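You operate a simulated robot arm through the tools that you are given. There is no shell and no other tool. Be economical: measure what you need, move in short steps, check, and stop when the job is done.

You run a simulated two-armed robot. Do the job below in one go: nothing can be reset, and whatever is moved stays where it is left.

Task
Take the tea towel from the chair end of the table and hang it over the handle of the top drawer.

Only the result counts: the job must be done as asked and must still hold three seconds after the hand-in. Knocking over, shifting, dropping, spilling or breaking anything else fails it. Flat cloth is picked up by pressing the open fingertips on it (5 to 10 N) and closing them slowly along it; thin cloth reads only 2 to 8 mm in the jaws.

Robot
Two 7-joint arms with two-finger parallel grippers on one trunk, on a base that drives. Base frame: it is fixed to the floor where the robot stands at the start and does not move with it; the origin is under the middle of the robot, x ahead of it, y to its left, z up; the surface under the hand at the start is at about z = 0.75. Lengths are in m, angles in rad, forces in N, time in s.
The left shoulder is at the start at [0.02, 0.17, 1.028], the right one opposite. With the tool pointing down near the work surface each hand reaches from about 0.22 to 0.68 m from the robot's upright axis, wherever it stands, measured 20 degrees to its own side. Payload 3.8 kg a hand.
The TCP of each hand is the grasp point between the finger pads, 0.03 m short of the fingertips. In the tool frame z runs along the fingers and y along their closing line. The gripper opens to 0.11 m. The fingers are 0.02 m wide and 0.01 m thick; the gripper's body (0.048 by 0.112 m) begins 0.055 m behind the TCP.
Orientation is that of the tool frame in the base frame, as a unit quaternion [w, x, y, z]. With the fingers straight down and closing along the base's y, the tool's x points along the base's -x, its y along +y and its z along -z.

Tools
- The arms move only by the tool apply_moves. It takes "left_moves", "right_moves" or both (then of equal length, played together; a hand with none holds still); each is a list of rows, each a list of 6 numbers: the shift along the tool's x, y, z in units of 50 mm (1.0 is 50 mm), then the turn, a rotation vector about the tool's x, y, z in units of 6 degrees (1.0 is 6 degrees). In form: [[x, y, z, wx, wy, wz], ...]. A call has 1 to 20 rows; each row shifts and turns the commanded pose from where the row before left it, along the tool's axes as they then stand. "left_fingers" and "right_fingers" are, for a hand that has rows, the opening in per cent of the stroke, from 0 (shut) to 100 (fully open), set as the call begins (left out, the last holds). A call with a number of a shift or a turn outside -1 to 1 is refused whole. Rows are played at 5 a second. More than 0.05 m and 0.15 rad between two rows, or a gripper value outside its range, and nothing of the call is played. A pose out of reach is approached as far as the arm can. The call stops where the force on the tool passes 40 N (or 10 N more than at its start, if that is more) or the arm is blocked; 0.2 s more then pass. The fingers move at their own pace (about 0.072 m/s each) and stop on an object; they squeeze with about 36 N. The grip force told is the motor's: it shows also when the fingers shut on nothing. Time passes only in rows, and 0.2 s behind the last, so rows that do not move let the fingers close. The reply holds the time, the measured pose of the TCP, the force on the tool along the base axes, the opening and the grip force, in the units named above and with some noise, with the torque about the TCP (base axes, N m) and any sound that the robot's microphone picked up.
- Cameras (640 x 400 px; columns grow to the right, rows downward): "scene" is now at [0.109, -0.0034, 1.1844]; the picture's right is [-0.03, -1.00, 0.00], its down [-0.53, 0.01, -0.85] and it looks along [0.85, -0.02, -0.53] (base axes); focal length 275 px, centre (320, 200). "left" rides on the left gripper at [0.072, -0.017, -0.103] in its tool frame; the picture's right is [0.23, 0.97, 0.00], its down [-0.76, 0.18, -0.62] and it looks along [-0.61, 0.14, 0.78] (tool axes); focal length 222 px, centre (320, 200). "right" rides on the right gripper at [0.072, 0.017, -0.103] in its tool frame; the picture's right is [-0.23, 0.97, 0.00], its down [-0.76, -0.18, -0.62] and it looks along [-0.61, -0.14, 0.78] (tool axes); focal length 222 px, centre (320, 200). There is no depth. A picture from a camera that has moved, and an enlarged one, comes with that camera's place and axes in the base frame and with its lens.
- snapshot(camera): a new picture of that camera. The clock stands still meanwhile.
- raise_lower(by): slides the trunk up (or, below 0, down) by that many m; the arms and the scene camera ride with it, the base frame stays. It gives what a move gives, with no picture.
- roll_base(legs): drives the robot by 1 to 6 legs, each [ahead, turn to the left] in m and rad, along the robot's own axes; the way and the turn of a leg run together, so that a leg with both is an arc; at most 1.5 m and 3.142 rad a leg. The arms and the cameras ride along, it lands a little off, and it stops where it bumps. It gives what a move gives.
- head_to(pan, tilt): turns the head with the scene camera to pan (to the left, within 1.396 rad either way) and tilt (down, from -0.506 to 1.204), counted from straight ahead of the robot. It gives what a move gives.
- zoom(camera, box): a new picture of the part [left, top, right, bottom] of that camera's present view, enlarged. The clock stands still meanwhile.
- close_job(): hands the job in; it is judged then, once.

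Work in short steps. Places have to be worked out from the pictures, the camera data and where the tool is seen: move nearer, look again, correct. Check each grasp and each placing, and mend what went wrong. You have 120 turns and 108 pictures in all, those below and enlarged ones among them. Open the grippers and draw the arms clear of the work before you hand the job in, unless the task says otherwise; then end with one line.

The tools are called after "Request:" as a command line: name --argument value ..., lists and objects as JSON in quotes. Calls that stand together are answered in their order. apply_moves: Moves the arms, as the interface text tells. Its arguments: {"type":"object","properties":{"left_moves":{"type":"array","items":{"type":"array","items":{"type":"number"}}},"left_fingers":{"type":"number"},"right_moves":{"type":"array","items":{"type":"array","items":{"type":"number"}}},"right_fingers":{"type":"number"}},"required":[]} The other tools are called the same way: raise_lower (by) slides the trunk up or down; roll_base (legs) drives the base; head_to (pan, tilt) turns the head that bears the scene camera; snapshot (camera) takes a picture; zoom (camera, box) takes an enlarged picture of a part of a camera's view; close_job () hands the job in.

At the start:

```text
t: 0.0
left_position: [0.5592, 0.2019, 0.9115]
left_orientation: [0.0, 0.0, 1.0, 0.0]
left_force: [-0.1, 0.0, 0.0]
left_wrist_torque: [0.04, -0.03, -0.03]
left_gripper_width: 0.1102
left_grip_force: 0.1
right_position: [0.4829, -0.263, 0.9894]
right_orientation: [0.0, 0.0, 1.0, 0.0]
right_force: [-0.3, 0.1, -0.4]
right_wrist_torque: [0.01, 0.0, -0.01]
right_gripper_width: 0.1099
right_grip_force: 0.1
trunk travel left (down, up): [-0.125, 0.445]
robot x, y, heading: [-0.0017, -0.0016, -0.004]
head pan, tilt: [-0.028, 0.553]
```

scene: 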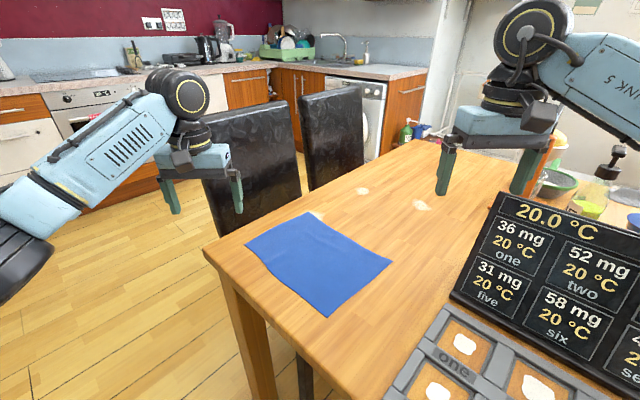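
right: 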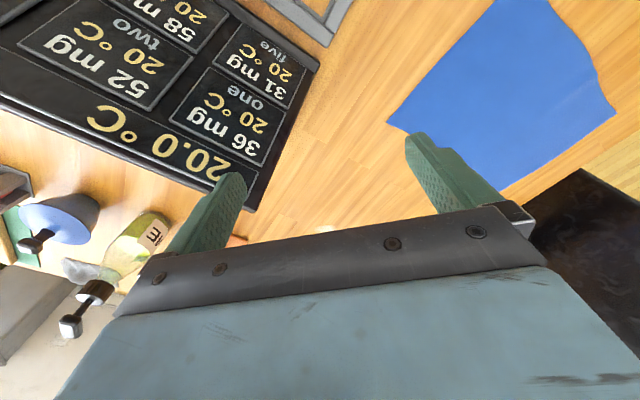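
left: 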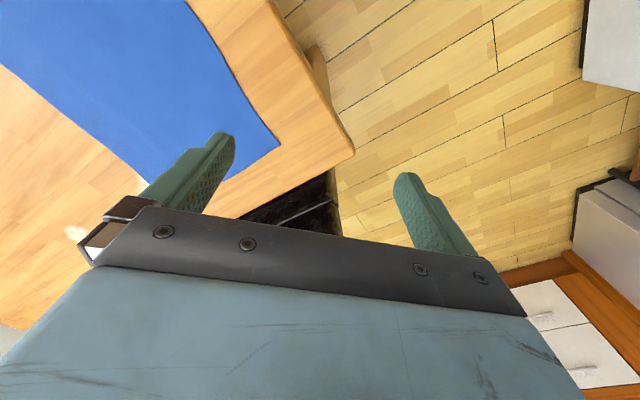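

I see the blue towel at roughly x 0.41–0.74, y −0.17–0.16. Next I look around to find the drawer.

Request:
head_to --pan 0.75 --tilt 0.4

Request:
snapshot --camera "scene"

```text
t: 1.1
left_position: [0.5592, 0.2025, 0.9111]
left_orientation: [0.0, 0.0, 1.0, 0.0]
left_force: [0.0, -0.5, 0.5]
left_wrist_torque: [0.01, 0.01, 0.01]
left_gripper_width: 0.1098
left_grip_force: 0.1
right_position: [0.4828, -0.2641, 0.9894]
right_orientation: [0.0, 0.0, 1.0, 0.0]
right_force: [-0.3, 0.1, 0.2]
right_wrist_torque: [-0.01, -0.02, 0.0]
right_gripper_width: 0.1104
right_grip_force: 0.2
trunk travel left (down, up): [-0.125, 0.445]
robot x, y, heading: [0.0039, -0.001, 0.0]
head pan, tilt: [0.75, 0.4]
```

```text
104 pictures are left
camera scene: at [0.0871, 0.0622, 1.1984], right [0.68, -0.73, 0.0], down [-0.28, -0.27, -0.92], along [0.67, 0.63, -0.39], focal length 275 px, centre (320, 200)
```

scene: 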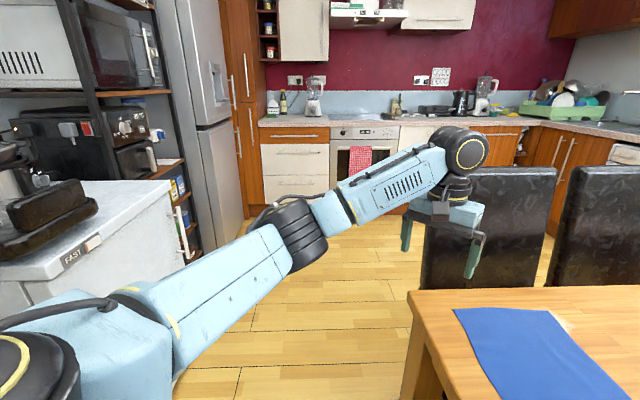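

A drawer unit stands left of the oven, with an orange top drawer. I zoom in on it and on the surroundings.

Request:
zoom --camera "scene" --box '[230, 100, 430, 225]'

Request:
head_to --pan 1.35 --tilt 0.5

Request:
snapshot --camera "scene"

Request:
head_to --pan -1.0 --tilt 0.5

Request:
snapshot --camera "scene"

```text
3.20 times, centred on (330, 162) of scene
camera zoom: at [0.0871, 0.0622, 1.1984], right [0.68, -0.73, 0.0], down [-0.28, -0.27, -0.92], along [0.67, 0.63, -0.39], focal length 880 px, centre (288, 320)
```

zoom: 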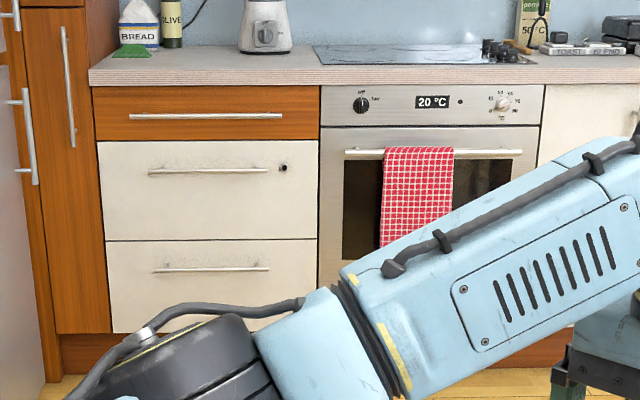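

```text
t: 2.1
left_position: [0.5592, 0.2013, 0.9109]
left_orientation: [0.0, 0.0, 1.0, 0.0]
left_force: [0.2, 0.3, -0.2]
left_wrist_torque: [-0.02, 0.01, 0.01]
left_gripper_width: 0.1102
left_grip_force: 0.0
right_position: [0.4817, -0.2641, 0.9905]
right_orientation: [-0.001, 0.0, 1.0, 0.0]
right_force: [-0.1, -0.3, -1.0]
right_wrist_torque: [0.02, -0.04, 0.01]
right_gripper_width: 0.11
right_grip_force: 0.1
trunk travel left (down, up): [-0.125, 0.445]
robot x, y, heading: [0.0025, -0.0038, 0.0]
head pan, tilt: [1.349, 0.499]
```

```text
102 pictures are left
camera scene: at [0.0394, 0.0878, 1.1893], right [0.98, -0.22, 0.0], down [-0.11, -0.47, -0.88], along [0.19, 0.86, -0.48], focal length 275 px, centre (320, 200)
```

scene: 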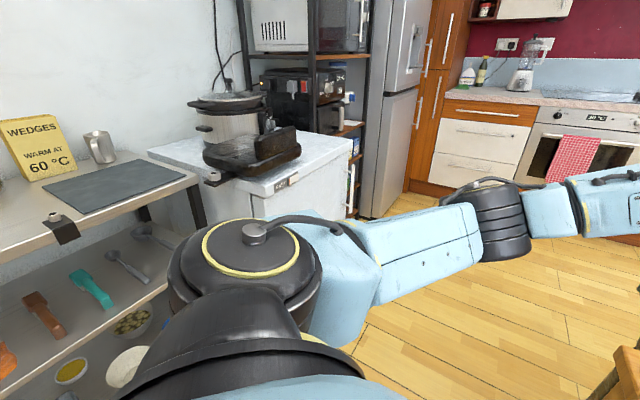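

```text
t: 4.3
left_position: [0.5595, 0.2022, 0.9109]
left_orientation: [0.0, -0.001, 1.0, 0.0]
left_force: [-0.7, 0.1, 0.2]
left_wrist_torque: [0.02, 0.01, -0.01]
left_gripper_width: 0.1101
left_grip_force: 0.0
right_position: [0.4812, -0.263, 0.9914]
right_orientation: [0.001, 0.0, 1.0, 0.001]
right_force: [0.2, 1.2, 0.2]
right_wrist_torque: [0.0, 0.01, -0.02]
right_gripper_width: 0.1099
right_grip_force: 0.0
trunk travel left (down, up): [-0.125, 0.445]
robot x, y, heading: [0.0014, 0.0032, 0.003]
head pan, tilt: [-1.0, 0.499]
```

```text
101 pictures are left
camera scene: at [0.0685, -0.0774, 1.1893], right [-0.84, -0.54, 0.0], down [-0.26, 0.4, -0.88], along [0.47, -0.74, -0.48], focal length 275 px, centre (320, 200)
```

scene: 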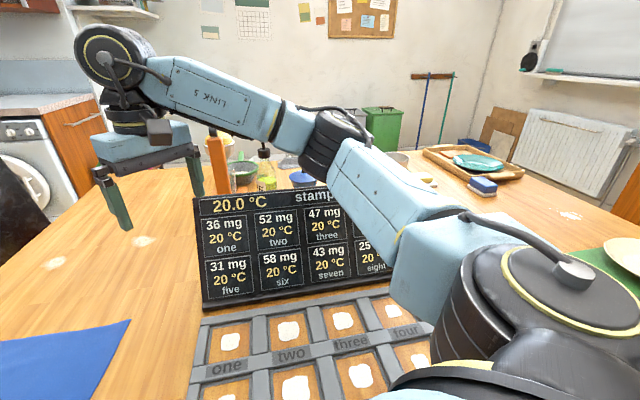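

The only top drawer I can see is the orange one left of the oven. Its handle is around [1.6, 1.8, 0.80], and the room is turned about 45° from my base frame. I'll pick the towel near its far short edge with the left hand, so first I turn that hand into line and move it over the spot.

Request:
apply_moves --left_moves '[[-0.6, -1, 0, 0, 0, 0], [-0.6, -1, 0, 0, 0, 0], [-0.5, -1, 0, 0, 0, 0], [0, 0, 0, 0, 0, -1], [0, 0, 0, 0, 0, -1], [0, 0, 0, 0, 0, -1], [0, 0, 0, 0, 0, -1], [0, 0, 0, 0, 0, -1], [0, 0, 0, 0, 0, -1], [0, 0, 0, 0, 0, -1], [0, 0, 0, 0, 0, 0]]' --left_fingers 55

Request:
head_to --pan 0.1 --tilt 0.6

Request:
snapshot --camera "scene"

Request:
snapshot --camera "left"

```text
refused: row 1 steps farther than a row can; nothing moved
```

```text
t: 5.6
left_position: [0.5591, 0.2013, 0.9114]
left_orientation: [0.0, 0.0, 1.0, 0.0]
left_force: [0.3, -0.8, 0.4]
left_wrist_torque: [0.0, -0.04, -0.01]
left_gripper_width: 0.11
left_grip_force: 0.1
right_position: [0.4832, -0.2633, 0.9911]
right_orientation: [0.0, 0.0, 1.0, 0.001]
right_force: [-0.3, -0.6, 0.3]
right_wrist_torque: [0.05, -0.02, -0.01]
right_gripper_width: 0.11
right_grip_force: 0.1
trunk travel left (down, up): [-0.125, 0.445]
robot x, y, heading: [0.002, 0.0007, -0.004]
head pan, tilt: [0.099, 0.6]
```

```text
100 pictures are left
camera scene: at [0.1073, 0.0078, 1.1802], right [0.1, -1.0, 0.0], down [-0.56, -0.06, -0.83], along [0.82, 0.08, -0.56], focal length 275 px, centre (320, 200)
```

scene: 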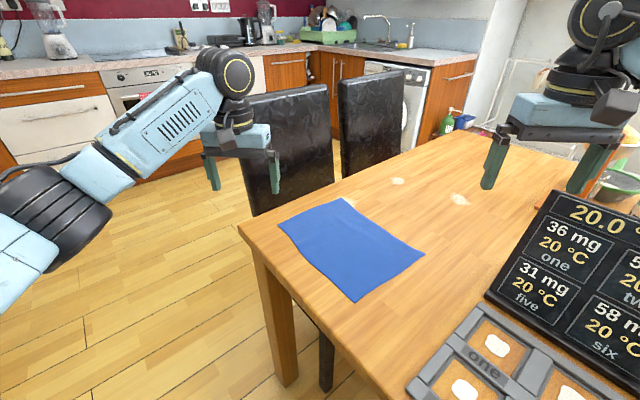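

```text
99 pictures are left
camera left: at [0.4892, 0.185, 1.0157], right [-0.23, 0.97, 0.0], down [0.76, 0.18, 0.62], along [0.61, 0.14, -0.78], focal length 222 px, centre (320, 200)
```

left: 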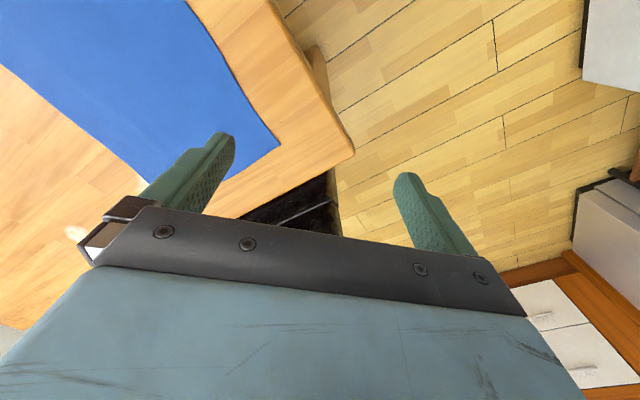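

The towel corners are confirmed and the pick point is about (0.66, 0.053). I move there with smaller rows.

Request:
apply_moves --left_moves '[[-0.5, -0.74, 0, 0, 0, 0], [-0.5, -0.74, 0, 0, 0, 0], [-0.5, -0.74, 0, 0, 0, 0], [-0.5, -0.74, 0, 0, 0, 0], [0, 0, 0, 0, 0, -1], [0, 0, 0, 0, 0, -1], [0, 0, 0, 0, 0, -1], [0, 0, 0, 0, 0, -1], [0, 0, 0, 0, 0, -1], [0, 0, 0, 0, 0, -1], [0, 0, 0, 0, 0, -0.5], [0, 0, 0, 0, 0, 0]]' --left_fingers 55

Request:
snapshot --camera "scene"

Request:
snapshot --camera "left"

```text
t: 8.2
left_position: [0.6183, 0.0776, 0.9046]
left_orientation: [-0.001, -0.335, 0.942, -0.001]
left_force: [-1.0, -0.5, 0.3]
left_wrist_torque: [-0.01, 0.02, 0.02]
left_gripper_width: 0.0604
left_grip_force: 0.0
left hand out of reach, approached as far as the arm can: row 3, 4
right_position: [0.4824, -0.2625, 0.991]
right_orientation: [0.0, 0.0, 1.0, 0.0]
right_force: [0.4, 0.3, -0.4]
right_wrist_torque: [0.03, -0.01, -0.02]
right_gripper_width: 0.1102
right_grip_force: 0.1
trunk travel left (down, up): [-0.125, 0.445]
robot x, y, heading: [-0.0006, 0.0009, -0.001]
head pan, tilt: [0.099, 0.6]
```

```text
98 pictures are left
camera scene: at [0.1073, 0.0079, 1.1802], right [0.1, -1.0, 0.0], down [-0.56, -0.06, -0.83], along [0.82, 0.08, -0.56], focal length 275 px, centre (320, 200)
```

scene: 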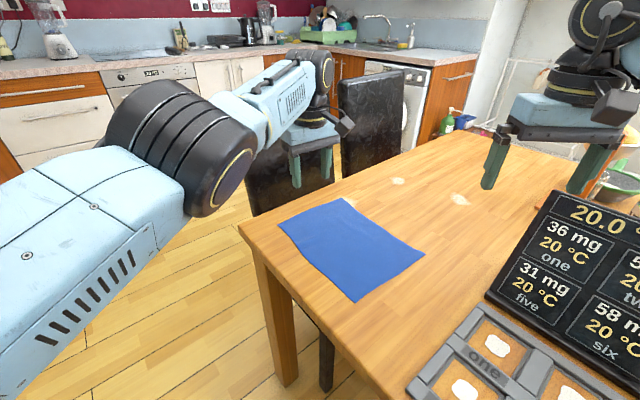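

```text
97 pictures are left
camera left: at [0.574, 0.0189, 1.01], right [-0.79, 0.61, 0.0], down [0.48, 0.62, 0.62], along [0.38, 0.49, -0.78], focal length 222 px, centre (320, 200)
```

left: 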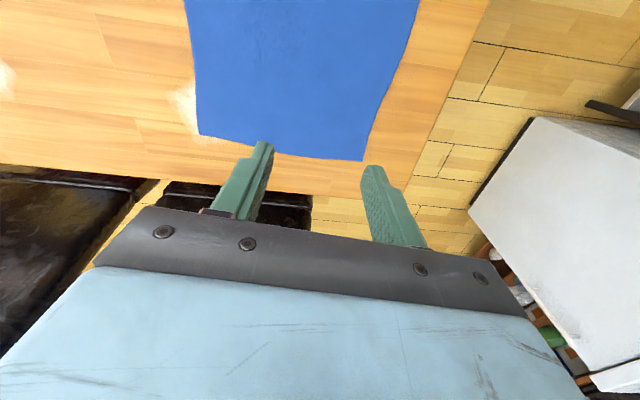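

The hand stopped short of the target at this height. I lower it first, since reach is better low down, and see how far it gets.

Request:
apply_moves --left_moves '[[0, 0, 0.9, 0, 0, 0], [0, 0, 0.9, 0, 0, 0], [0, -0.4, 0, 0, 0, 0], [0, -0.4, 0, 0, 0, 0], [0, 0, 0, 0, 0, 0]]'

Request:
snapshot --camera "left"

Request:
snapshot --camera "scene"

```text
t: 9.4
left_position: [0.6128, 0.0553, 0.8149]
left_orientation: [0.001, -0.334, 0.943, 0.0]
left_force: [-1.0, -0.3, 0.4]
left_wrist_torque: [0.0, 0.04, -0.02]
left_gripper_width: 0.0607
left_grip_force: 0.1
left hand out of reach, approached as far as the arm can: row 3, 4
right_position: [0.4825, -0.2636, 0.9909]
right_orientation: [0.0, -0.001, 1.0, 0.0]
right_force: [0.2, 0.1, -0.4]
right_wrist_torque: [0.03, 0.03, -0.02]
right_gripper_width: 0.1102
right_grip_force: 0.1
trunk travel left (down, up): [-0.125, 0.445]
robot x, y, heading: [-0.0018, 0.0033, 0.004]
head pan, tilt: [0.099, 0.6]
```

```text
96 pictures are left
camera left: at [0.57, -0.0034, 0.9202], right [-0.79, 0.61, 0.0], down [0.48, 0.62, 0.62], along [0.38, 0.49, -0.78], focal length 222 px, centre (320, 200)
```

left: 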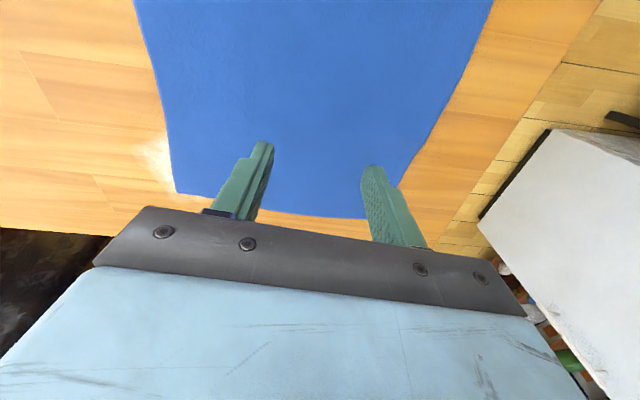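

```text
95 pictures are left
camera scene: at [0.1074, 0.0081, 1.1802], right [0.1, -0.99, 0.0], down [-0.56, -0.06, -0.82], along [0.82, 0.08, -0.57], focal length 275 px, centre (320, 200)
```

scene: 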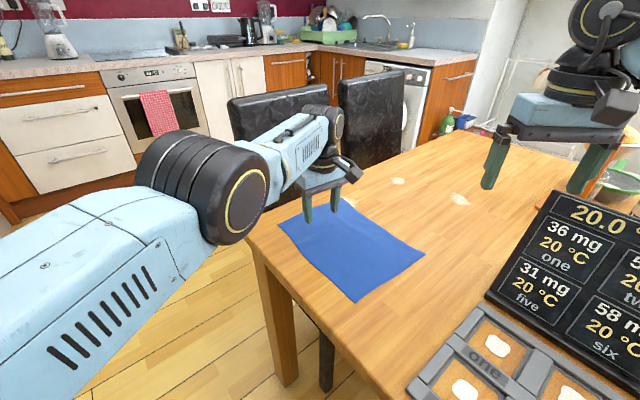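

The hand is about 7 cm in from the edge and off-centre by about 2.5 cm, at the limit of its reach. I press down gently so I can drag the cloth slightly towards me before pinching.

Request:
apply_moves --left_moves '[[0, 0, 0.5, 0, 0, 0], [0, 0, 0.1, 0, 0, 0], [0, 0, 0, 0, 0, 0]]'

```text
t: 10.2
left_position: [0.6137, 0.0564, 0.7872]
left_orientation: [-0.001, -0.333, 0.943, 0.0]
left_force: [-0.3, 0.2, -0.6]
left_wrist_torque: [0.02, 0.02, -0.01]
left_gripper_width: 0.0604
left_grip_force: 0.1
right_position: [0.4837, -0.2641, 0.9901]
right_orientation: [0.0, 0.0, 1.0, 0.0]
right_force: [-0.3, 0.7, -0.2]
right_wrist_torque: [0.01, 0.0, 0.06]
right_gripper_width: 0.1101
right_grip_force: 0.0
trunk travel left (down, up): [-0.125, 0.445]
robot x, y, heading: [0.0007, 0.0036, -0.001]
head pan, tilt: [0.099, 0.6]
```

No contact yet, so I go down a little more.

Request:
apply_moves --left_moves '[[0, 0, 0.06, 0, 0, 0], [0, 0, 0.06, 0, 0, 0], [0, 0, 0, 0, 0, 0]]'

```text
t: 11.0
left_position: [0.6134, 0.0567, 0.7811]
left_orientation: [0.002, -0.334, 0.943, 0.0]
left_force: [-0.3, 0.3, 5.5]
left_wrist_torque: [0.09, 0.08, 0.01]
left_gripper_width: 0.0606
left_grip_force: 0.1
right_position: [0.4812, -0.2635, 0.9913]
right_orientation: [-0.001, 0.0, 1.0, 0.001]
right_force: [-0.3, 0.1, -0.6]
right_wrist_torque: [-0.01, 0.03, 0.03]
right_gripper_width: 0.1102
right_grip_force: 0.0
trunk travel left (down, up): [-0.125, 0.445]
robot x, y, heading: [0.0004, -0.0022, 0.004]
head pan, tilt: [0.099, 0.6]
```

Contact at 5.5 N. I drag the cloth about 3 cm towards me and 2.5 cm along +y of the tool.

Request:
apply_moves --left_moves '[[0.2, 0.17, 0.02, 0, 0, 0], [0.2, 0.17, 0, 0, 0, 0], [0.2, 0.17, 0, 0, 0, 0], [0, 0, 0, 0, 0, 0]]'

Request:
snapshot --camera "scene"

Request:
snapshot --camera "left"

```text
t: 12.0
left_position: [0.6081, 0.0479, 0.7812]
left_orientation: [0.004, -0.333, 0.943, 0.0]
left_force: [2.9, 7.5, 32.2]
left_wrist_torque: [0.95, 0.62, -0.24]
left_gripper_width: 0.0611
left_grip_force: 0.2
left hand out of reach, approached as far as the arm can: row 1, 2, 3
right_position: [0.4797, -0.2626, 0.9916]
right_orientation: [0.001, 0.001, 1.0, 0.0]
right_force: [0.7, 0.1, 0.5]
right_wrist_torque: [-0.03, -0.01, -0.01]
right_gripper_width: 0.11
right_grip_force: 0.0
trunk travel left (down, up): [-0.125, 0.445]
robot x, y, heading: [0.0021, -0.0014, -0.004]
head pan, tilt: [0.099, 0.6]
```

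```text
94 pictures are left
camera scene: at [0.1051, 0.0083, 1.1806], right [0.1, -0.99, 0.0], down [-0.56, -0.06, -0.83], along [0.82, 0.08, -0.56], focal length 275 px, centre (320, 200)
```

scene: 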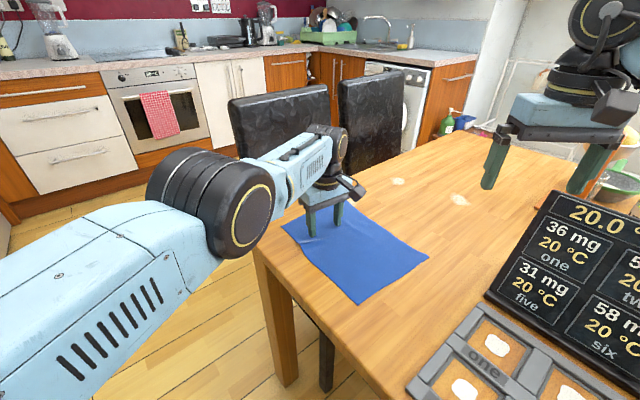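

```text
93 pictures are left
camera left: at [0.5633, -0.0118, 0.8856], right [-0.79, 0.61, -0.01], down [0.48, 0.62, 0.63], along [0.39, 0.49, -0.78], focal length 222 px, centre (320, 200)
```

left: 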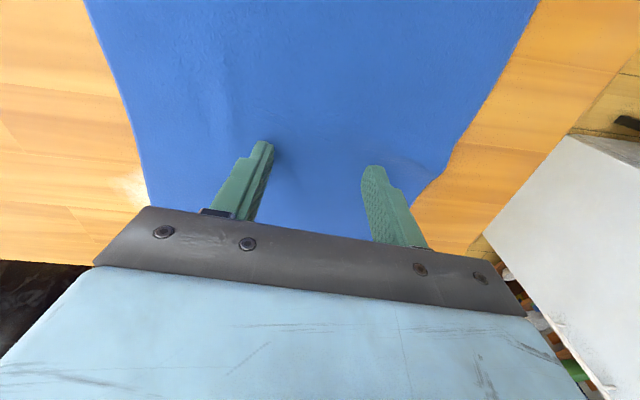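

The drag only went part of the way, but the fingers are now nearly centred on the towel. I bring the commanded pose back within reach and ease the pressure.

Request:
apply_moves --left_moves '[[0, 0, -0.2, 0, 0, 0], [0.14, 0.42, 0, 0, 0, 0], [0.14, 0.42, 0, 0, 0, 0], [0, 0, 0, 0, 0, 0]]'

Request:
snapshot --camera "left"

```text
t: 13.0
left_position: [0.6095, 0.0515, 0.783]
left_orientation: [-0.001, -0.334, 0.943, 0.0]
left_force: [0.0, -0.2, 1.0]
left_wrist_torque: [-0.01, -0.04, -0.03]
left_gripper_width: 0.0606
left_grip_force: 0.1
left hand out of reach, approached as far as the arm can: row 2, 3
right_position: [0.4825, -0.2643, 0.9911]
right_orientation: [0.0, 0.0, 1.0, 0.0]
right_force: [0.1, -0.5, -0.1]
right_wrist_torque: [0.02, -0.06, 0.0]
right_gripper_width: 0.1099
right_grip_force: 0.1
trunk travel left (down, up): [-0.125, 0.445]
robot x, y, heading: [0.0011, -0.0019, 0.002]
head pan, tilt: [0.099, 0.6]
```

```text
92 pictures are left
camera left: at [0.566, -0.0074, 0.8884], right [-0.79, 0.61, 0.0], down [0.48, 0.62, 0.62], along [0.38, 0.49, -0.78], focal length 222 px, centre (320, 200)
```

left: 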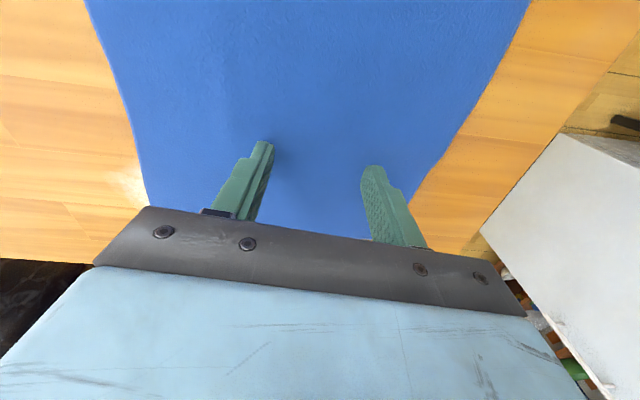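

The fingertips are just touching the cloth and centred. I press in lightly and close in steps.

Request:
apply_moves --left_moves '[[0.1, 0.2, 0.06, 0, 0, 0], [0, 0, 0.06, 0, 0, 0], [0, 0, 0, 0, 0, 0]]'

```text
t: 13.8
left_position: [0.6094, 0.0525, 0.7809]
left_orientation: [0.004, -0.335, 0.942, -0.002]
left_force: [-2.1, -0.7, 25.3]
left_wrist_torque: [0.59, 0.63, 0.1]
left_gripper_width: 0.0605
left_grip_force: 0.0
left hand out of reach, approached as far as the arm can: row 1
right_position: [0.4808, -0.2644, 0.9913]
right_orientation: [0.001, 0.0, 1.0, 0.0]
right_force: [-0.9, 0.0, 1.4]
right_wrist_torque: [-0.01, -0.01, -0.01]
right_gripper_width: 0.1098
right_grip_force: 0.0
trunk travel left (down, up): [-0.125, 0.445]
robot x, y, heading: [0.0005, 0.0029, -0.001]
head pan, tilt: [0.099, 0.6]
```

25 N is too much, so I ease up a little.

Request:
apply_moves --left_moves '[[0.1, 0.1, -0.06, 0, 0, 0], [0, 0, 0, 0, 0, 0]]'

```text
t: 14.4
left_position: [0.6092, 0.0521, 0.7814]
left_orientation: [0.001, -0.334, 0.943, 0.0]
left_force: [4.6, 3.2, 17.9]
left_wrist_torque: [0.22, 0.08, -0.04]
left_gripper_width: 0.0604
left_grip_force: 0.1
left hand out of reach, approached as far as the arm can: row 1
right_position: [0.481, -0.2627, 0.9903]
right_orientation: [-0.001, 0.0, 1.0, 0.0]
right_force: [0.4, -0.1, 0.7]
right_wrist_torque: [0.01, 0.0, -0.02]
right_gripper_width: 0.1102
right_grip_force: 0.1
trunk travel left (down, up): [-0.125, 0.445]
robot x, y, heading: [-0.001, 0.0001, -0.002]
head pan, tilt: [0.099, 0.6]
```

Request:
apply_moves --left_moves '[[0, 0, -0.03, 0, 0, 0], [0, 0, 0, 0, 0, 0]]'

```text
t: 15.0
left_position: [0.6092, 0.0506, 0.7805]
left_orientation: [-0.001, -0.334, 0.943, 0.002]
left_force: [1.0, 2.7, 9.7]
left_wrist_torque: [-0.09, -0.15, 0.02]
left_gripper_width: 0.0606
left_grip_force: 0.0
right_position: [0.482, -0.2627, 0.9911]
right_orientation: [0.001, 0.001, 1.0, 0.001]
right_force: [0.3, -0.3, -0.1]
right_wrist_torque: [-0.02, -0.01, 0.03]
right_gripper_width: 0.1099
right_grip_force: 0.1
trunk travel left (down, up): [-0.125, 0.445]
robot x, y, heading: [-0.0026, -0.0004, 0.002]
head pan, tilt: [0.099, 0.6]
```

Pressing at 9.7 N and within reach. I close in steps.

Request:
apply_moves --left_moves '[[0, 0, 0, 0, 0, 0], [0, 0, 0, 0, 0, 0]]' --left_fingers 40

Request:
apply_moves --left_moves '[[0, 0, 0, 0, 0, 0], [0, 0, 0, 0, 0, 0]]' --left_fingers 25

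Request:
snapshot --camera "left"

```text
t: 15.6
left_position: [0.6074, 0.0518, 0.7815]
left_orientation: [-0.001, -0.333, 0.943, 0.0]
left_force: [-1.6, 0.2, 6.6]
left_wrist_torque: [-0.06, -0.01, 0.02]
left_gripper_width: 0.0434
left_grip_force: 0.0
right_position: [0.4807, -0.2628, 0.9904]
right_orientation: [0.0, 0.0, 1.0, 0.001]
right_force: [-0.6, -0.8, -0.6]
right_wrist_torque: [0.0, 0.02, 0.0]
right_gripper_width: 0.1101
right_grip_force: 0.1
trunk travel left (down, up): [-0.125, 0.445]
robot x, y, heading: [0.0011, 0.0013, 0.003]
head pan, tilt: [0.099, 0.6]
```

```text
t: 16.2
left_position: [0.6084, 0.052, 0.7799]
left_orientation: [0.0, -0.333, 0.943, 0.0]
left_force: [0.7, -0.9, 4.1]
left_wrist_torque: [-0.04, -0.02, 0.01]
left_gripper_width: 0.027
left_grip_force: 0.1
right_position: [0.4816, -0.2635, 0.9908]
right_orientation: [0.0, 0.001, 1.0, 0.0]
right_force: [0.1, 0.6, 0.7]
right_wrist_torque: [0.0, -0.01, -0.01]
right_gripper_width: 0.1098
right_grip_force: 0.1
trunk travel left (down, up): [-0.125, 0.445]
robot x, y, heading: [0.0004, 0.0025, -0.002]
head pan, tilt: [0.099, 0.6]
```

```text
91 pictures are left
camera left: at [0.5656, -0.0076, 0.8861], right [-0.79, 0.61, 0.0], down [0.48, 0.62, 0.62], along [0.38, 0.49, -0.78], focal length 222 px, centre (320, 200)
```

left: 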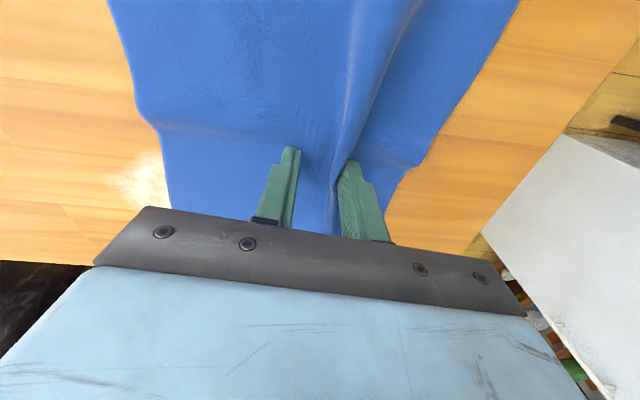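

A ridge is forming between the fingers. I keep closing, then lift a little to check.

Request:
apply_moves --left_moves '[[0, 0, 0.02, 0, 0, 0], [0, 0, 0, 0, 0, 0]]' --left_fingers 12

Request:
apply_moves --left_moves '[[0, 0, 0, 0, 0, 0], [0, 0, 0, 0, 0, 0], [0, 0, 0, 0, 0, 0]]' --left_fingers 0

Request:
apply_moves --left_moves '[[0, 0, -0.5, 0, 0, 0], [0, 0, -0.8, 0, 0, 0], [0, 0, 0, 0, 0, 0]]'

Request:
snapshot --camera "scene"

Request:
snapshot --camera "left"

```text
t: 16.8
left_position: [0.6096, 0.0514, 0.7815]
left_orientation: [0.0, -0.334, 0.943, 0.0]
left_force: [-0.4, -1.0, 7.4]
left_wrist_torque: [-0.04, 0.03, 0.01]
left_gripper_width: 0.0132
left_grip_force: 0.1
right_position: [0.4809, -0.2645, 0.9906]
right_orientation: [0.001, 0.0, 1.0, 0.0]
right_force: [0.1, 0.4, -0.6]
right_wrist_torque: [0.03, 0.01, 0.0]
right_gripper_width: 0.1099
right_grip_force: 0.1
trunk travel left (down, up): [-0.125, 0.445]
robot x, y, heading: [0.0013, 0.0013, -0.002]
head pan, tilt: [0.099, 0.6]
```

```text
t: 17.6
left_position: [0.6096, 0.0502, 0.7824]
left_orientation: [0.002, -0.334, 0.943, 0.001]
left_force: [-0.5, -0.1, 10.0]
left_wrist_torque: [0.0, -0.05, 0.02]
left_gripper_width: 0.0025
left_grip_force: 36.0
right_position: [0.4809, -0.2631, 0.9912]
right_orientation: [0.0, 0.0, 1.0, 0.0]
right_force: [0.7, -0.5, -0.2]
right_wrist_torque: [-0.01, -0.01, -0.02]
right_gripper_width: 0.1099
right_grip_force: 0.0
trunk travel left (down, up): [-0.125, 0.445]
robot x, y, heading: [-0.0013, 0.0003, -0.004]
head pan, tilt: [0.099, 0.6]
```

```text
t: 18.4
left_position: [0.6122, 0.0511, 0.8453]
left_orientation: [-0.001, -0.334, 0.943, 0.001]
left_force: [0.4, -0.3, -0.4]
left_wrist_torque: [-0.04, 0.0, -0.02]
left_gripper_width: 0.0029
left_grip_force: 36.4
right_position: [0.4816, -0.2648, 0.9906]
right_orientation: [0.001, 0.0, 1.0, 0.0]
right_force: [0.5, -0.8, -0.3]
right_wrist_torque: [0.0, 0.02, 0.02]
right_gripper_width: 0.1101
right_grip_force: 0.1
trunk travel left (down, up): [-0.125, 0.445]
robot x, y, heading: [0.0046, 0.0028, 0.002]
head pan, tilt: [0.099, 0.6]
```

```text
90 pictures are left
camera scene: at [0.1073, 0.0079, 1.1802], right [0.1, -1.0, 0.0], down [-0.56, -0.06, -0.83], along [0.82, 0.08, -0.56], focal length 275 px, centre (320, 200)
```

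scene: 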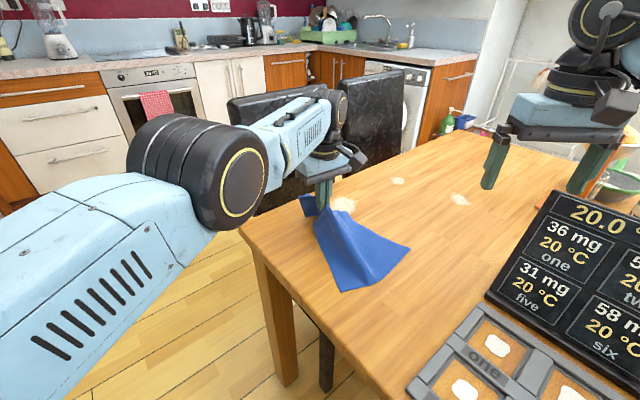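

```text
89 pictures are left
camera left: at [0.5683, -0.0081, 0.9499], right [-0.79, 0.61, 0.0], down [0.48, 0.62, 0.62], along [0.38, 0.49, -0.78], focal length 222 px, centre (320, 200)
```

left: 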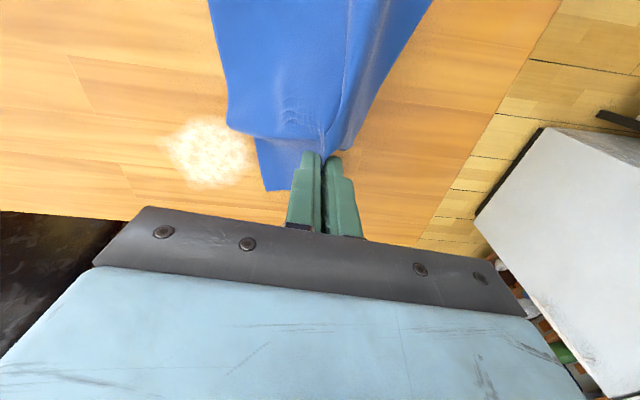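

The grasp is good at 2.9 mm, with the towel hanging from the left fingers. I raise it, draw it in and turn the wrist back to neutral.

Request:
apply_moves --left_moves '[[0, 0, -0.9, 0, 0, 0], [0, 0, -0.9, 0, 0, 0], [0, 0, -0.9, 0, 0, 0], [0, 0, -0.9, 0, 0, 0], [0.2, 0.9, 0, 0, 0, 0], [0.2, 0.9, 0, 0, 0, 0], [0.2, 0.9, 0, 0, 0, 0], [0.2, 0.9, 0, 0, 0, 0], [0, 0, 0, 0, 0, 1], [0, 0, 0, 0, 0, 1], [0, 0, 0, 0, 0, 1], [0, 0, 0, 0, 0, 1], [0, 0, 0, 0, 0, 1], [0, 0, 0, 0, 0, 1], [0, 0, 0, 0, 0, 0.5], [0, 0, 0, 0, 0, 0]]'

Request:
snapshot --camera "scene"

```text
t: 21.8
left_position: [0.5876, 0.1448, 1.0717]
left_orientation: [-0.002, 0.0, 1.0, 0.0]
left_force: [-0.3, -0.3, 0.3]
left_wrist_torque: [-0.03, 0.02, 0.01]
left_gripper_width: 0.0025
left_grip_force: 36.6
left hand out of reach, approached as far as the arm can: row 2, 3, 4, 5, 6, 7, 8
right_position: [0.4815, -0.264, 0.9914]
right_orientation: [0.0, 0.0, 1.0, 0.0]
right_force: [-0.6, 0.4, 0.3]
right_wrist_torque: [0.01, -0.02, 0.0]
right_gripper_width: 0.1098
right_grip_force: 0.1
trunk travel left (down, up): [-0.125, 0.445]
robot x, y, heading: [-0.0023, 0.0019, -0.003]
head pan, tilt: [0.099, 0.6]
```

```text
88 pictures are left
camera scene: at [0.1073, 0.0079, 1.1802], right [0.1, -1.0, 0.0], down [-0.56, -0.06, -0.83], along [0.82, 0.08, -0.56], focal length 275 px, centre (320, 200)
```

scene: 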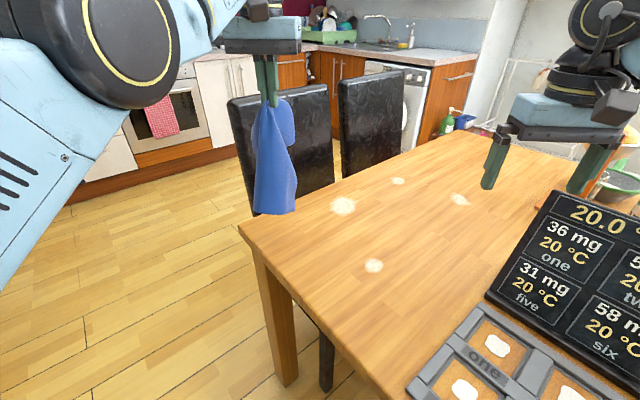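

The towel hangs clear. I pull the hand in closer to the trunk before driving.

Request:
apply_moves --left_moves '[[0.9, 0, 0, 0, 0, 0], [0.9, 0.2, 0, 0, 0, 0], [0.9, 0.2, 0, 0, 0, 0], [0.9, 0.2, 0, 0, 0, 0], [0, 0, 0, 0, 0, 0]]' --right_moves '[[0.8, 0, -0.3, 0, 0, 0], [0.8, 0, -0.3, 0, 0, 0], [0.6, 0, -0.3, 0, 0, 0], [0, 0, 0, 0, 0, 0], [0, 0, 0, 0, 0, 0]]'

Request:
head_to --pan 0.9 --tilt 0.75

Request:
snapshot --camera "scene"

```text
t: 23.0
left_position: [0.5782, 0.14, 1.0889]
left_orientation: [0.0, 0.0, 1.0, 0.0]
left_force: [0.0, 0.1, 0.2]
left_wrist_torque: [-0.01, 0.01, 0.02]
left_gripper_width: 0.0027
left_grip_force: 35.5
left hand out of reach, approached as far as the arm can: row 1, 2, 3, 4
right_position: [0.3729, -0.2637, 1.0357]
right_orientation: [0.001, 0.0, 1.0, 0.001]
right_force: [0.0, 0.2, 0.1]
right_wrist_torque: [0.0, -0.02, -0.01]
right_gripper_width: 0.1101
right_grip_force: 0.0
trunk travel left (down, up): [-0.125, 0.445]
robot x, y, heading: [-0.0023, 0.0013, -0.006]
head pan, tilt: [0.099, 0.6]
```

```text
t: 24.1
left_position: [0.5798, 0.1405, 1.0888]
left_orientation: [0.0, 0.0, 1.0, -0.001]
left_force: [-0.5, 0.5, -0.3]
left_wrist_torque: [-0.01, 0.0, 0.04]
left_gripper_width: 0.0028
left_grip_force: 36.1
right_position: [0.3739, -0.2636, 1.0363]
right_orientation: [0.0, 0.0, 1.0, 0.0]
right_force: [0.4, -0.1, 0.0]
right_wrist_torque: [0.02, -0.02, 0.03]
right_gripper_width: 0.1097
right_grip_force: 0.1
trunk travel left (down, up): [-0.125, 0.445]
robot x, y, heading: [0.0019, -0.0015, -0.001]
head pan, tilt: [0.901, 0.75]
```

```text
87 pictures are left
camera scene: at [0.0708, 0.064, 1.1673], right [0.78, -0.62, 0.0], down [-0.42, -0.53, -0.73], along [0.45, 0.57, -0.68], focal length 275 px, centre (320, 200)
```

scene: 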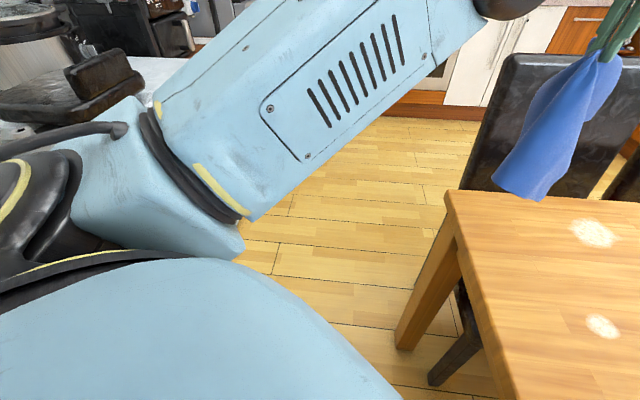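

The left arm seems stuck near full stretch. I lower it a little while pulling back in smaller steps.

Request:
apply_moves --left_moves '[[0, 0, 0.5, 0, 0, 0], [0, 0, 0.5, 0, 0, 0], [0, 0, 0.5, 0, 0, 0], [0.5, 0, 0.3, 0, 0, 0], [0.5, 0, 0, 0, 0, 0], [0.5, 0, 0, 0, 0, 0], [0, 0, 0, 0, 0, 0]]'

```text
t: 25.8
left_position: [0.603, 0.1318, 1.0257]
left_orientation: [-0.001, 0.0, 1.0, 0.0]
left_force: [-0.4, 0.3, 0.1]
left_wrist_torque: [0.0, 0.04, 0.03]
left_gripper_width: 0.0027
left_grip_force: 35.6
left hand out of reach, approached as far as the arm can: row 1, 2, 3, 4, 5, 6
right_position: [0.3737, -0.2628, 1.0349]
right_orientation: [0.001, 0.0, 1.0, 0.0]
right_force: [0.2, -0.6, 0.2]
right_wrist_torque: [-0.02, 0.01, 0.0]
right_gripper_width: 0.1099
right_grip_force: 0.0
trunk travel left (down, up): [-0.125, 0.445]
robot x, y, heading: [0.0001, -0.0001, 0.003]
head pan, tilt: [0.901, 0.75]
```

Pulling back fails near full stretch, but the arm was in reach lower down. I step straight down a bit more and then retry.

Request:
apply_moves --left_moves '[[0, 0, 0.5, 0, 0, 0], [0, 0, 0.5, 0, 0, 0], [0, 0, 0.5, 0, 0, 0], [0, 0, 0, 0, 0, 0]]'

Request:
apply_moves --left_moves '[[0.3, 0, 0, 0, 0, 0], [0.3, 0, 0, 0, 0, 0], [0, 0, 0, 0, 0, 0]]'

```text
t: 26.8
left_position: [0.6185, 0.1297, 0.9571]
left_orientation: [0.0, 0.0, 1.0, 0.0]
left_force: [-0.5, -0.5, -1.0]
left_wrist_torque: [0.0, -0.02, 0.04]
left_gripper_width: 0.0027
left_grip_force: 36.0
left hand out of reach, approached as far as the arm can: row 1, 2, 3
right_position: [0.3727, -0.2633, 1.0359]
right_orientation: [0.0, 0.001, 1.0, 0.0]
right_force: [-0.3, 0.9, -0.9]
right_wrist_torque: [0.01, 0.0, 0.0]
right_gripper_width: 0.1102
right_grip_force: 0.1
trunk travel left (down, up): [-0.125, 0.445]
robot x, y, heading: [-0.0014, 0.0011, 0.003]
head pan, tilt: [0.901, 0.75]
```

```text
t: 27.6
left_position: [0.6183, 0.1261, 0.9604]
left_orientation: [-0.001, 0.0, 1.0, -0.001]
left_force: [-0.1, -0.5, 0.9]
left_wrist_torque: [0.04, 0.0, 0.04]
left_gripper_width: 0.0028
left_grip_force: 36.1
left hand out of reach, approached as far as the arm can: row 1, 2
right_position: [0.3736, -0.2635, 1.0356]
right_orientation: [0.0, 0.0, 1.0, 0.0]
right_force: [0.3, -0.2, 0.0]
right_wrist_torque: [0.02, 0.0, 0.0]
right_gripper_width: 0.11
right_grip_force: 0.0
trunk travel left (down, up): [-0.125, 0.445]
robot x, y, heading: [0.0019, -0.0004, -0.0]
head pan, tilt: [0.901, 0.75]
```

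I look at the arm's shape to understand what is limiting it.

Request:
head_to --pan 0.7 --tilt 0.4

Request:
snapshot --camera "scene"

Request:
snapshot --camera "right"

```text
t: 28.4
left_position: [0.6176, 0.1253, 0.9608]
left_orientation: [-0.001, -0.001, 1.0, 0.0]
left_force: [-0.2, 0.6, 0.2]
left_wrist_torque: [0.0, -0.01, 0.05]
left_gripper_width: 0.0026
left_grip_force: 36.2
right_position: [0.373, -0.2621, 1.0359]
right_orientation: [0.001, 0.0, 1.0, 0.0]
right_force: [-0.3, 0.3, 0.5]
right_wrist_torque: [0.01, -0.03, 0.02]
right_gripper_width: 0.1098
right_grip_force: 0.0
trunk travel left (down, up): [-0.125, 0.445]
robot x, y, heading: [0.0014, -0.0016, 0.003]
head pan, tilt: [0.7, 0.4]
```

```text
86 pictures are left
camera scene: at [0.0902, 0.0588, 1.1984], right [0.64, -0.76, 0.0], down [-0.3, -0.25, -0.92], along [0.7, 0.59, -0.39], focal length 275 px, centre (320, 200)
```

scene: 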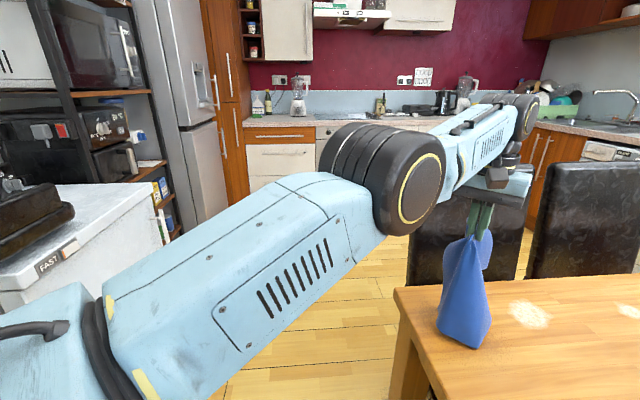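

```text
85 pictures are left
camera right: at [0.3004, -0.2475, 1.139], right [0.23, 0.97, 0.0], down [0.76, -0.18, 0.62], along [0.61, -0.14, -0.78], focal length 222 px, centre (320, 200)
```

right: 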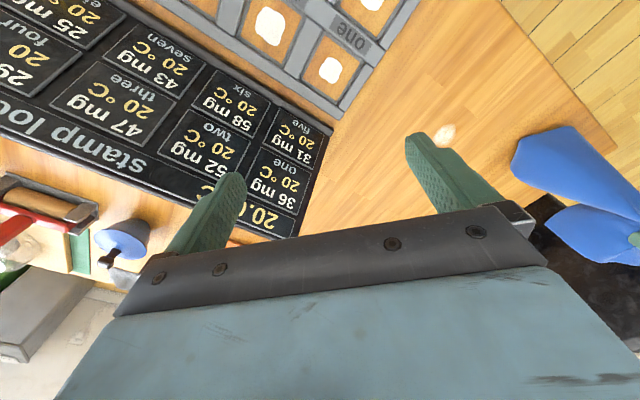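

The elbow is dead straight, so plain inward moves have no effect. A sideways swing should let the elbow bend, so I put the target back out and sweep left and up.

Request:
apply_moves --left_moves '[[-1, 0, 0, 0, 0, 0], [-1, 0, 0, 0, 0, 0], [-1, 0, 0, 0, 0, 0], [-1, 0, 0, 0, 0, 0], [0, 1, 0, 0, 0, 0], [0, 1, 0, 0, 0, 0], [0, 1, 0, 0, 0, 0], [0, 0, -1, 0, 0, 0], [0, 0, -1, 0, 0, 0], [0, 0, 0, 0, 0, 0]]'

Request:
snapshot --camera "scene"

```text
t: 30.6
left_position: [0.604, 0.2967, 1.0452]
left_orientation: [0.001, 0.001, 1.0, 0.0]
left_force: [0.3, -0.1, -0.2]
left_wrist_torque: [-0.01, 0.01, 0.02]
left_gripper_width: 0.0026
left_grip_force: 35.8
left hand out of reach, approached as far as the arm can: row 1, 2, 3, 4, 8, 9
right_position: [0.3738, -0.2639, 1.035]
right_orientation: [0.0, 0.0, 1.0, 0.0]
right_force: [0.8, -0.7, -0.1]
right_wrist_torque: [0.0, -0.02, -0.01]
right_gripper_width: 0.11
right_grip_force: 0.0
trunk travel left (down, up): [-0.125, 0.445]
robot x, y, heading: [0.0017, 0.0015, -0.003]
head pan, tilt: [0.7, 0.4]
```

```text
84 pictures are left
camera scene: at [0.0901, 0.0586, 1.1984], right [0.64, -0.76, 0.0], down [-0.3, -0.25, -0.92], along [0.7, 0.59, -0.39], focal length 275 px, centre (320, 200)
```

scene: 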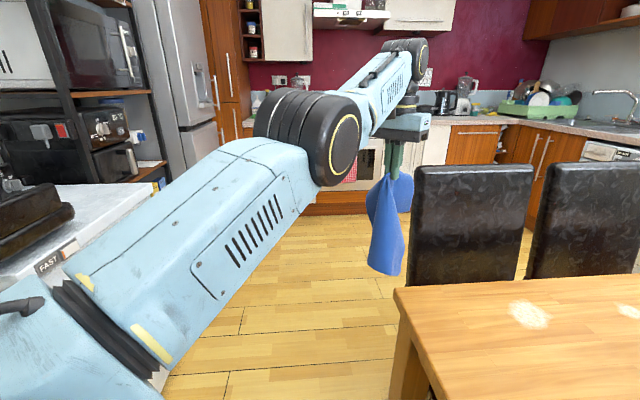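

The sideways rows were in reach. I try moving inward now in small steps, followed by a sideways move.

Request:
apply_moves --left_moves '[[0, 0.4, 0.5, 0, 0, 0], [0, 0.5, 0.5, 0, 0, 0], [0.3, 0.5, 0, 0, 0, 0], [0.4, 0.3, 0, 0, 0, 0], [0.5, 0, 0, 0, 0, 0], [0.5, 0, 0, 0, 0, 0], [0.5, 0, 0, 0, 0, 0], [0, 0, 0, 0, 0, 0]]'

```text
t: 32.4
left_position: [0.5918, 0.4017, 1.0155]
left_orientation: [-0.002, 0.0, 1.0, -0.001]
left_force: [-0.4, -0.1, 0.5]
left_wrist_torque: [0.02, -0.01, 0.06]
left_gripper_width: 0.0027
left_grip_force: 35.6
left hand out of reach, approached as far as the arm can: row 1, 3, 4, 5, 6, 7
right_position: [0.3735, -0.2642, 1.0354]
right_orientation: [0.001, 0.0, 1.0, 0.0]
right_force: [-0.3, -0.3, -1.1]
right_wrist_torque: [0.0, 0.0, 0.01]
right_gripper_width: 0.1101
right_grip_force: 0.0
trunk travel left (down, up): [-0.125, 0.445]
robot x, y, heading: [0.0013, -0.0009, -0.003]
head pan, tilt: [0.7, 0.4]
```

Chord moves across the reach sphere do bend the elbow. I sweep straight back right, which takes the hand inside the sphere, then pull inward.

Request:
apply_moves --left_moves '[[0, -0.8, 0.2, 0, 0, 0], [0, -0.8, 0.2, 0, 0, 0], [0, -0.8, 0.2, 0, 0, 0], [0, -0.8, 0, 0, 0, 0], [0.3, -0.4, 0, 0, 0, 0], [0.6, 0, 0, 0, 0, 0], [0.6, 0, 0, 0, 0, 0], [0.6, 0, 0, 0, 0, 0], [0, 0, 0, 0, 0, 0]]'

```text
t: 34.4
left_position: [0.6153, 0.2232, 1.0167]
left_orientation: [-0.002, 0.001, 1.0, 0.0]
left_force: [-1.0, -0.5, 0.0]
left_wrist_torque: [-0.03, 0.03, 0.07]
left_gripper_width: 0.0027
left_grip_force: 36.2
left hand out of reach, approached as far as the arm can: row 1, 2, 3, 4, 5, 6, 7, 8
right_position: [0.3733, -0.2633, 1.0352]
right_orientation: [-0.001, 0.0, 1.0, 0.0]
right_force: [0.4, -0.1, 0.0]
right_wrist_torque: [-0.01, 0.01, 0.01]
right_gripper_width: 0.1101
right_grip_force: 0.0
trunk travel left (down, up): [-0.125, 0.445]
robot x, y, heading: [-0.0013, -0.0007, -0.006]
head pan, tilt: [0.7, 0.4]
```

A straight elbow needs a large joint turn for a small inward shift, so each row may be asking for too much at once. I try very small inward steps that grow.

Request:
apply_moves --left_moves '[[0.01, 0, 0, 0, 0, 0], [0.01, 0, 0, 0, 0, 0], [0.02, 0, 0, 0, 0, 0], [0.02, 0, 0, 0, 0, 0], [0.03, 0, 0, 0, 0, 0], [0.03, 0, 0, 0, 0, 0], [0.04, 0, 0, 0, 0, 0], [0.04, 0, 0, 0, 0, 0], [0.06, 0, 0, 0, 0, 0], [0.06, 0, 0, 0, 0, 0], [0.08, 0, 0, 0, 0, 0], [0.08, 0, 0, 0, 0, 0], [0.1, 0, 0, 0, 0, 0], [0.1, 0, 0, 0, 0, 0], [0.15, 0, 0, 0, 0, 0], [0.15, 0, 0, 0, 0, 0], [0.2, 0, 0, 0, 0, 0], [0.2, 0, 0, 0, 0, 0], [0, 0, 0, 0, 0, 0]]'

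```text
t: 38.4
left_position: [0.6113, 0.2221, 1.0256]
left_orientation: [0.0, 0.0, 1.0, 0.0]
left_force: [-0.3, -0.5, -0.5]
left_wrist_torque: [-0.01, 0.01, 0.03]
left_gripper_width: 0.0027
left_grip_force: 36.7
left hand out of reach, approached as far as the arm can: row 5, 7, 9, 11, 12, 13, 14, 15, 16, 17, 18
right_position: [0.3719, -0.2636, 1.037]
right_orientation: [0.001, 0.0, 1.0, 0.0]
right_force: [-0.2, 0.3, 0.7]
right_wrist_torque: [-0.02, -0.02, -0.04]
right_gripper_width: 0.1096
right_grip_force: 0.0
trunk travel left (down, up): [-0.125, 0.445]
robot x, y, heading: [0.002, -0.001, -0.0]
head pan, tilt: [0.7, 0.4]
```

Leftward sweeps were the ones that worked, so I go right first and then make a long left chord with gradual inward motion.

Request:
apply_moves --left_moves '[[0, -0.9, 0.1, 0, 0, 0], [0, -0.9, 0.1, 0, 0, 0], [0, -0.9, 0.1, 0, 0, 0], [0, -0.9, 0.1, 0, 0, 0], [0, 0, 0, 0, 0, 0], [0, 0.5, 0, 0, 0, 0], [0, 0.5, 0, 0, 0, 0], [0, 0.5, 0, 0, 0, 0], [0, 0.5, 0, 0, 0, 0], [0.05, 0.5, 0, 0, 0, 0], [0.1, 0.5, 0, 0, 0, 0], [0.15, 0.4, 0, 0, 0, 0], [0.2, 0.3, 0, 0, 0, 0], [0.3, 0.2, 0, 0, 0, 0], [0.4, 0, 0, 0, 0, 0], [0.5, 0, 0, 0, 0, 0], [0, 0, 0, 0, 0, 0]]'

```text
t: 42.0
left_position: [0.5049, 0.2434, 0.9992]
left_orientation: [0.0, 0.0, 1.0, -0.001]
left_force: [-0.5, 1.1, 0.2]
left_wrist_torque: [-0.03, -0.02, 0.09]
left_gripper_width: 0.0027
left_grip_force: 36.2
left hand out of reach, approached as far as the arm can: row 2, 3, 4
right_position: [0.3733, -0.2642, 1.0368]
right_orientation: [0.0, 0.0, 1.0, 0.0]
right_force: [0.4, -1.2, -0.1]
right_wrist_torque: [0.02, -0.01, -0.05]
right_gripper_width: 0.11
right_grip_force: 0.1
trunk travel left (down, up): [-0.125, 0.445]
robot x, y, heading: [-0.003, 0.0001, 0.001]
head pan, tilt: [0.7, 0.4]
```

The arm is free: x is 0.505 with no reach warnings in the inward rows. I retract further and raise.

Request:
apply_moves --left_moves '[[0.5, 0, -0.3, 0, 0, 0], [0.5, 0, -0.3, 0, 0, 0], [0.5, 0, -0.3, 0, 0, 0], [0.5, 0, -0.3, 0, 0, 0], [0.5, 0, -0.3, 0, 0, 0], [0, 0, 0, 0, 0, 0]]'

Request:
head_to --pan 1.1 --tilt 0.7

Request:
snapshot --camera "scene"

```text
t: 43.4
left_position: [0.3801, 0.2436, 1.0748]
left_orientation: [-0.001, 0.0, 1.0, 0.001]
left_force: [-0.6, -0.4, 0.1]
left_wrist_torque: [-0.02, -0.01, 0.02]
left_gripper_width: 0.0029
left_grip_force: 36.0
right_position: [0.374, -0.2629, 1.036]
right_orientation: [0.0, 0.0, 1.0, 0.001]
right_force: [-0.1, 0.1, 0.9]
right_wrist_torque: [0.0, -0.02, 0.0]
right_gripper_width: 0.1102
right_grip_force: 0.0
trunk travel left (down, up): [-0.125, 0.445]
robot x, y, heading: [-0.0023, 0.0, -0.0]
head pan, tilt: [0.7, 0.4]
```

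```text
t: 44.2
left_position: [0.3812, 0.244, 1.0732]
left_orientation: [0.0, 0.001, 1.0, 0.0]
left_force: [-0.3, 0.7, -0.3]
left_wrist_torque: [-0.02, -0.01, 0.05]
left_gripper_width: 0.0026
left_grip_force: 35.7
right_position: [0.3738, -0.263, 1.0359]
right_orientation: [0.0, 0.0, 1.0, 0.0]
right_force: [0.1, 0.1, 0.9]
right_wrist_torque: [0.01, -0.04, -0.01]
right_gripper_width: 0.1102
right_grip_force: 0.1
trunk travel left (down, up): [-0.125, 0.445]
robot x, y, heading: [0.0023, 0.0025, -0.001]
head pan, tilt: [1.1, 0.7]
```

```text
83 pictures are left
camera scene: at [0.0579, 0.0748, 1.1716], right [0.89, -0.45, 0.0], down [-0.29, -0.57, -0.77], along [0.35, 0.68, -0.64], focal length 275 px, centre (320, 200)
```

scene: 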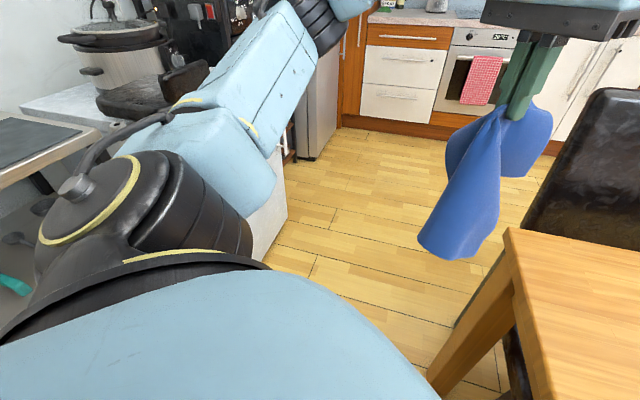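

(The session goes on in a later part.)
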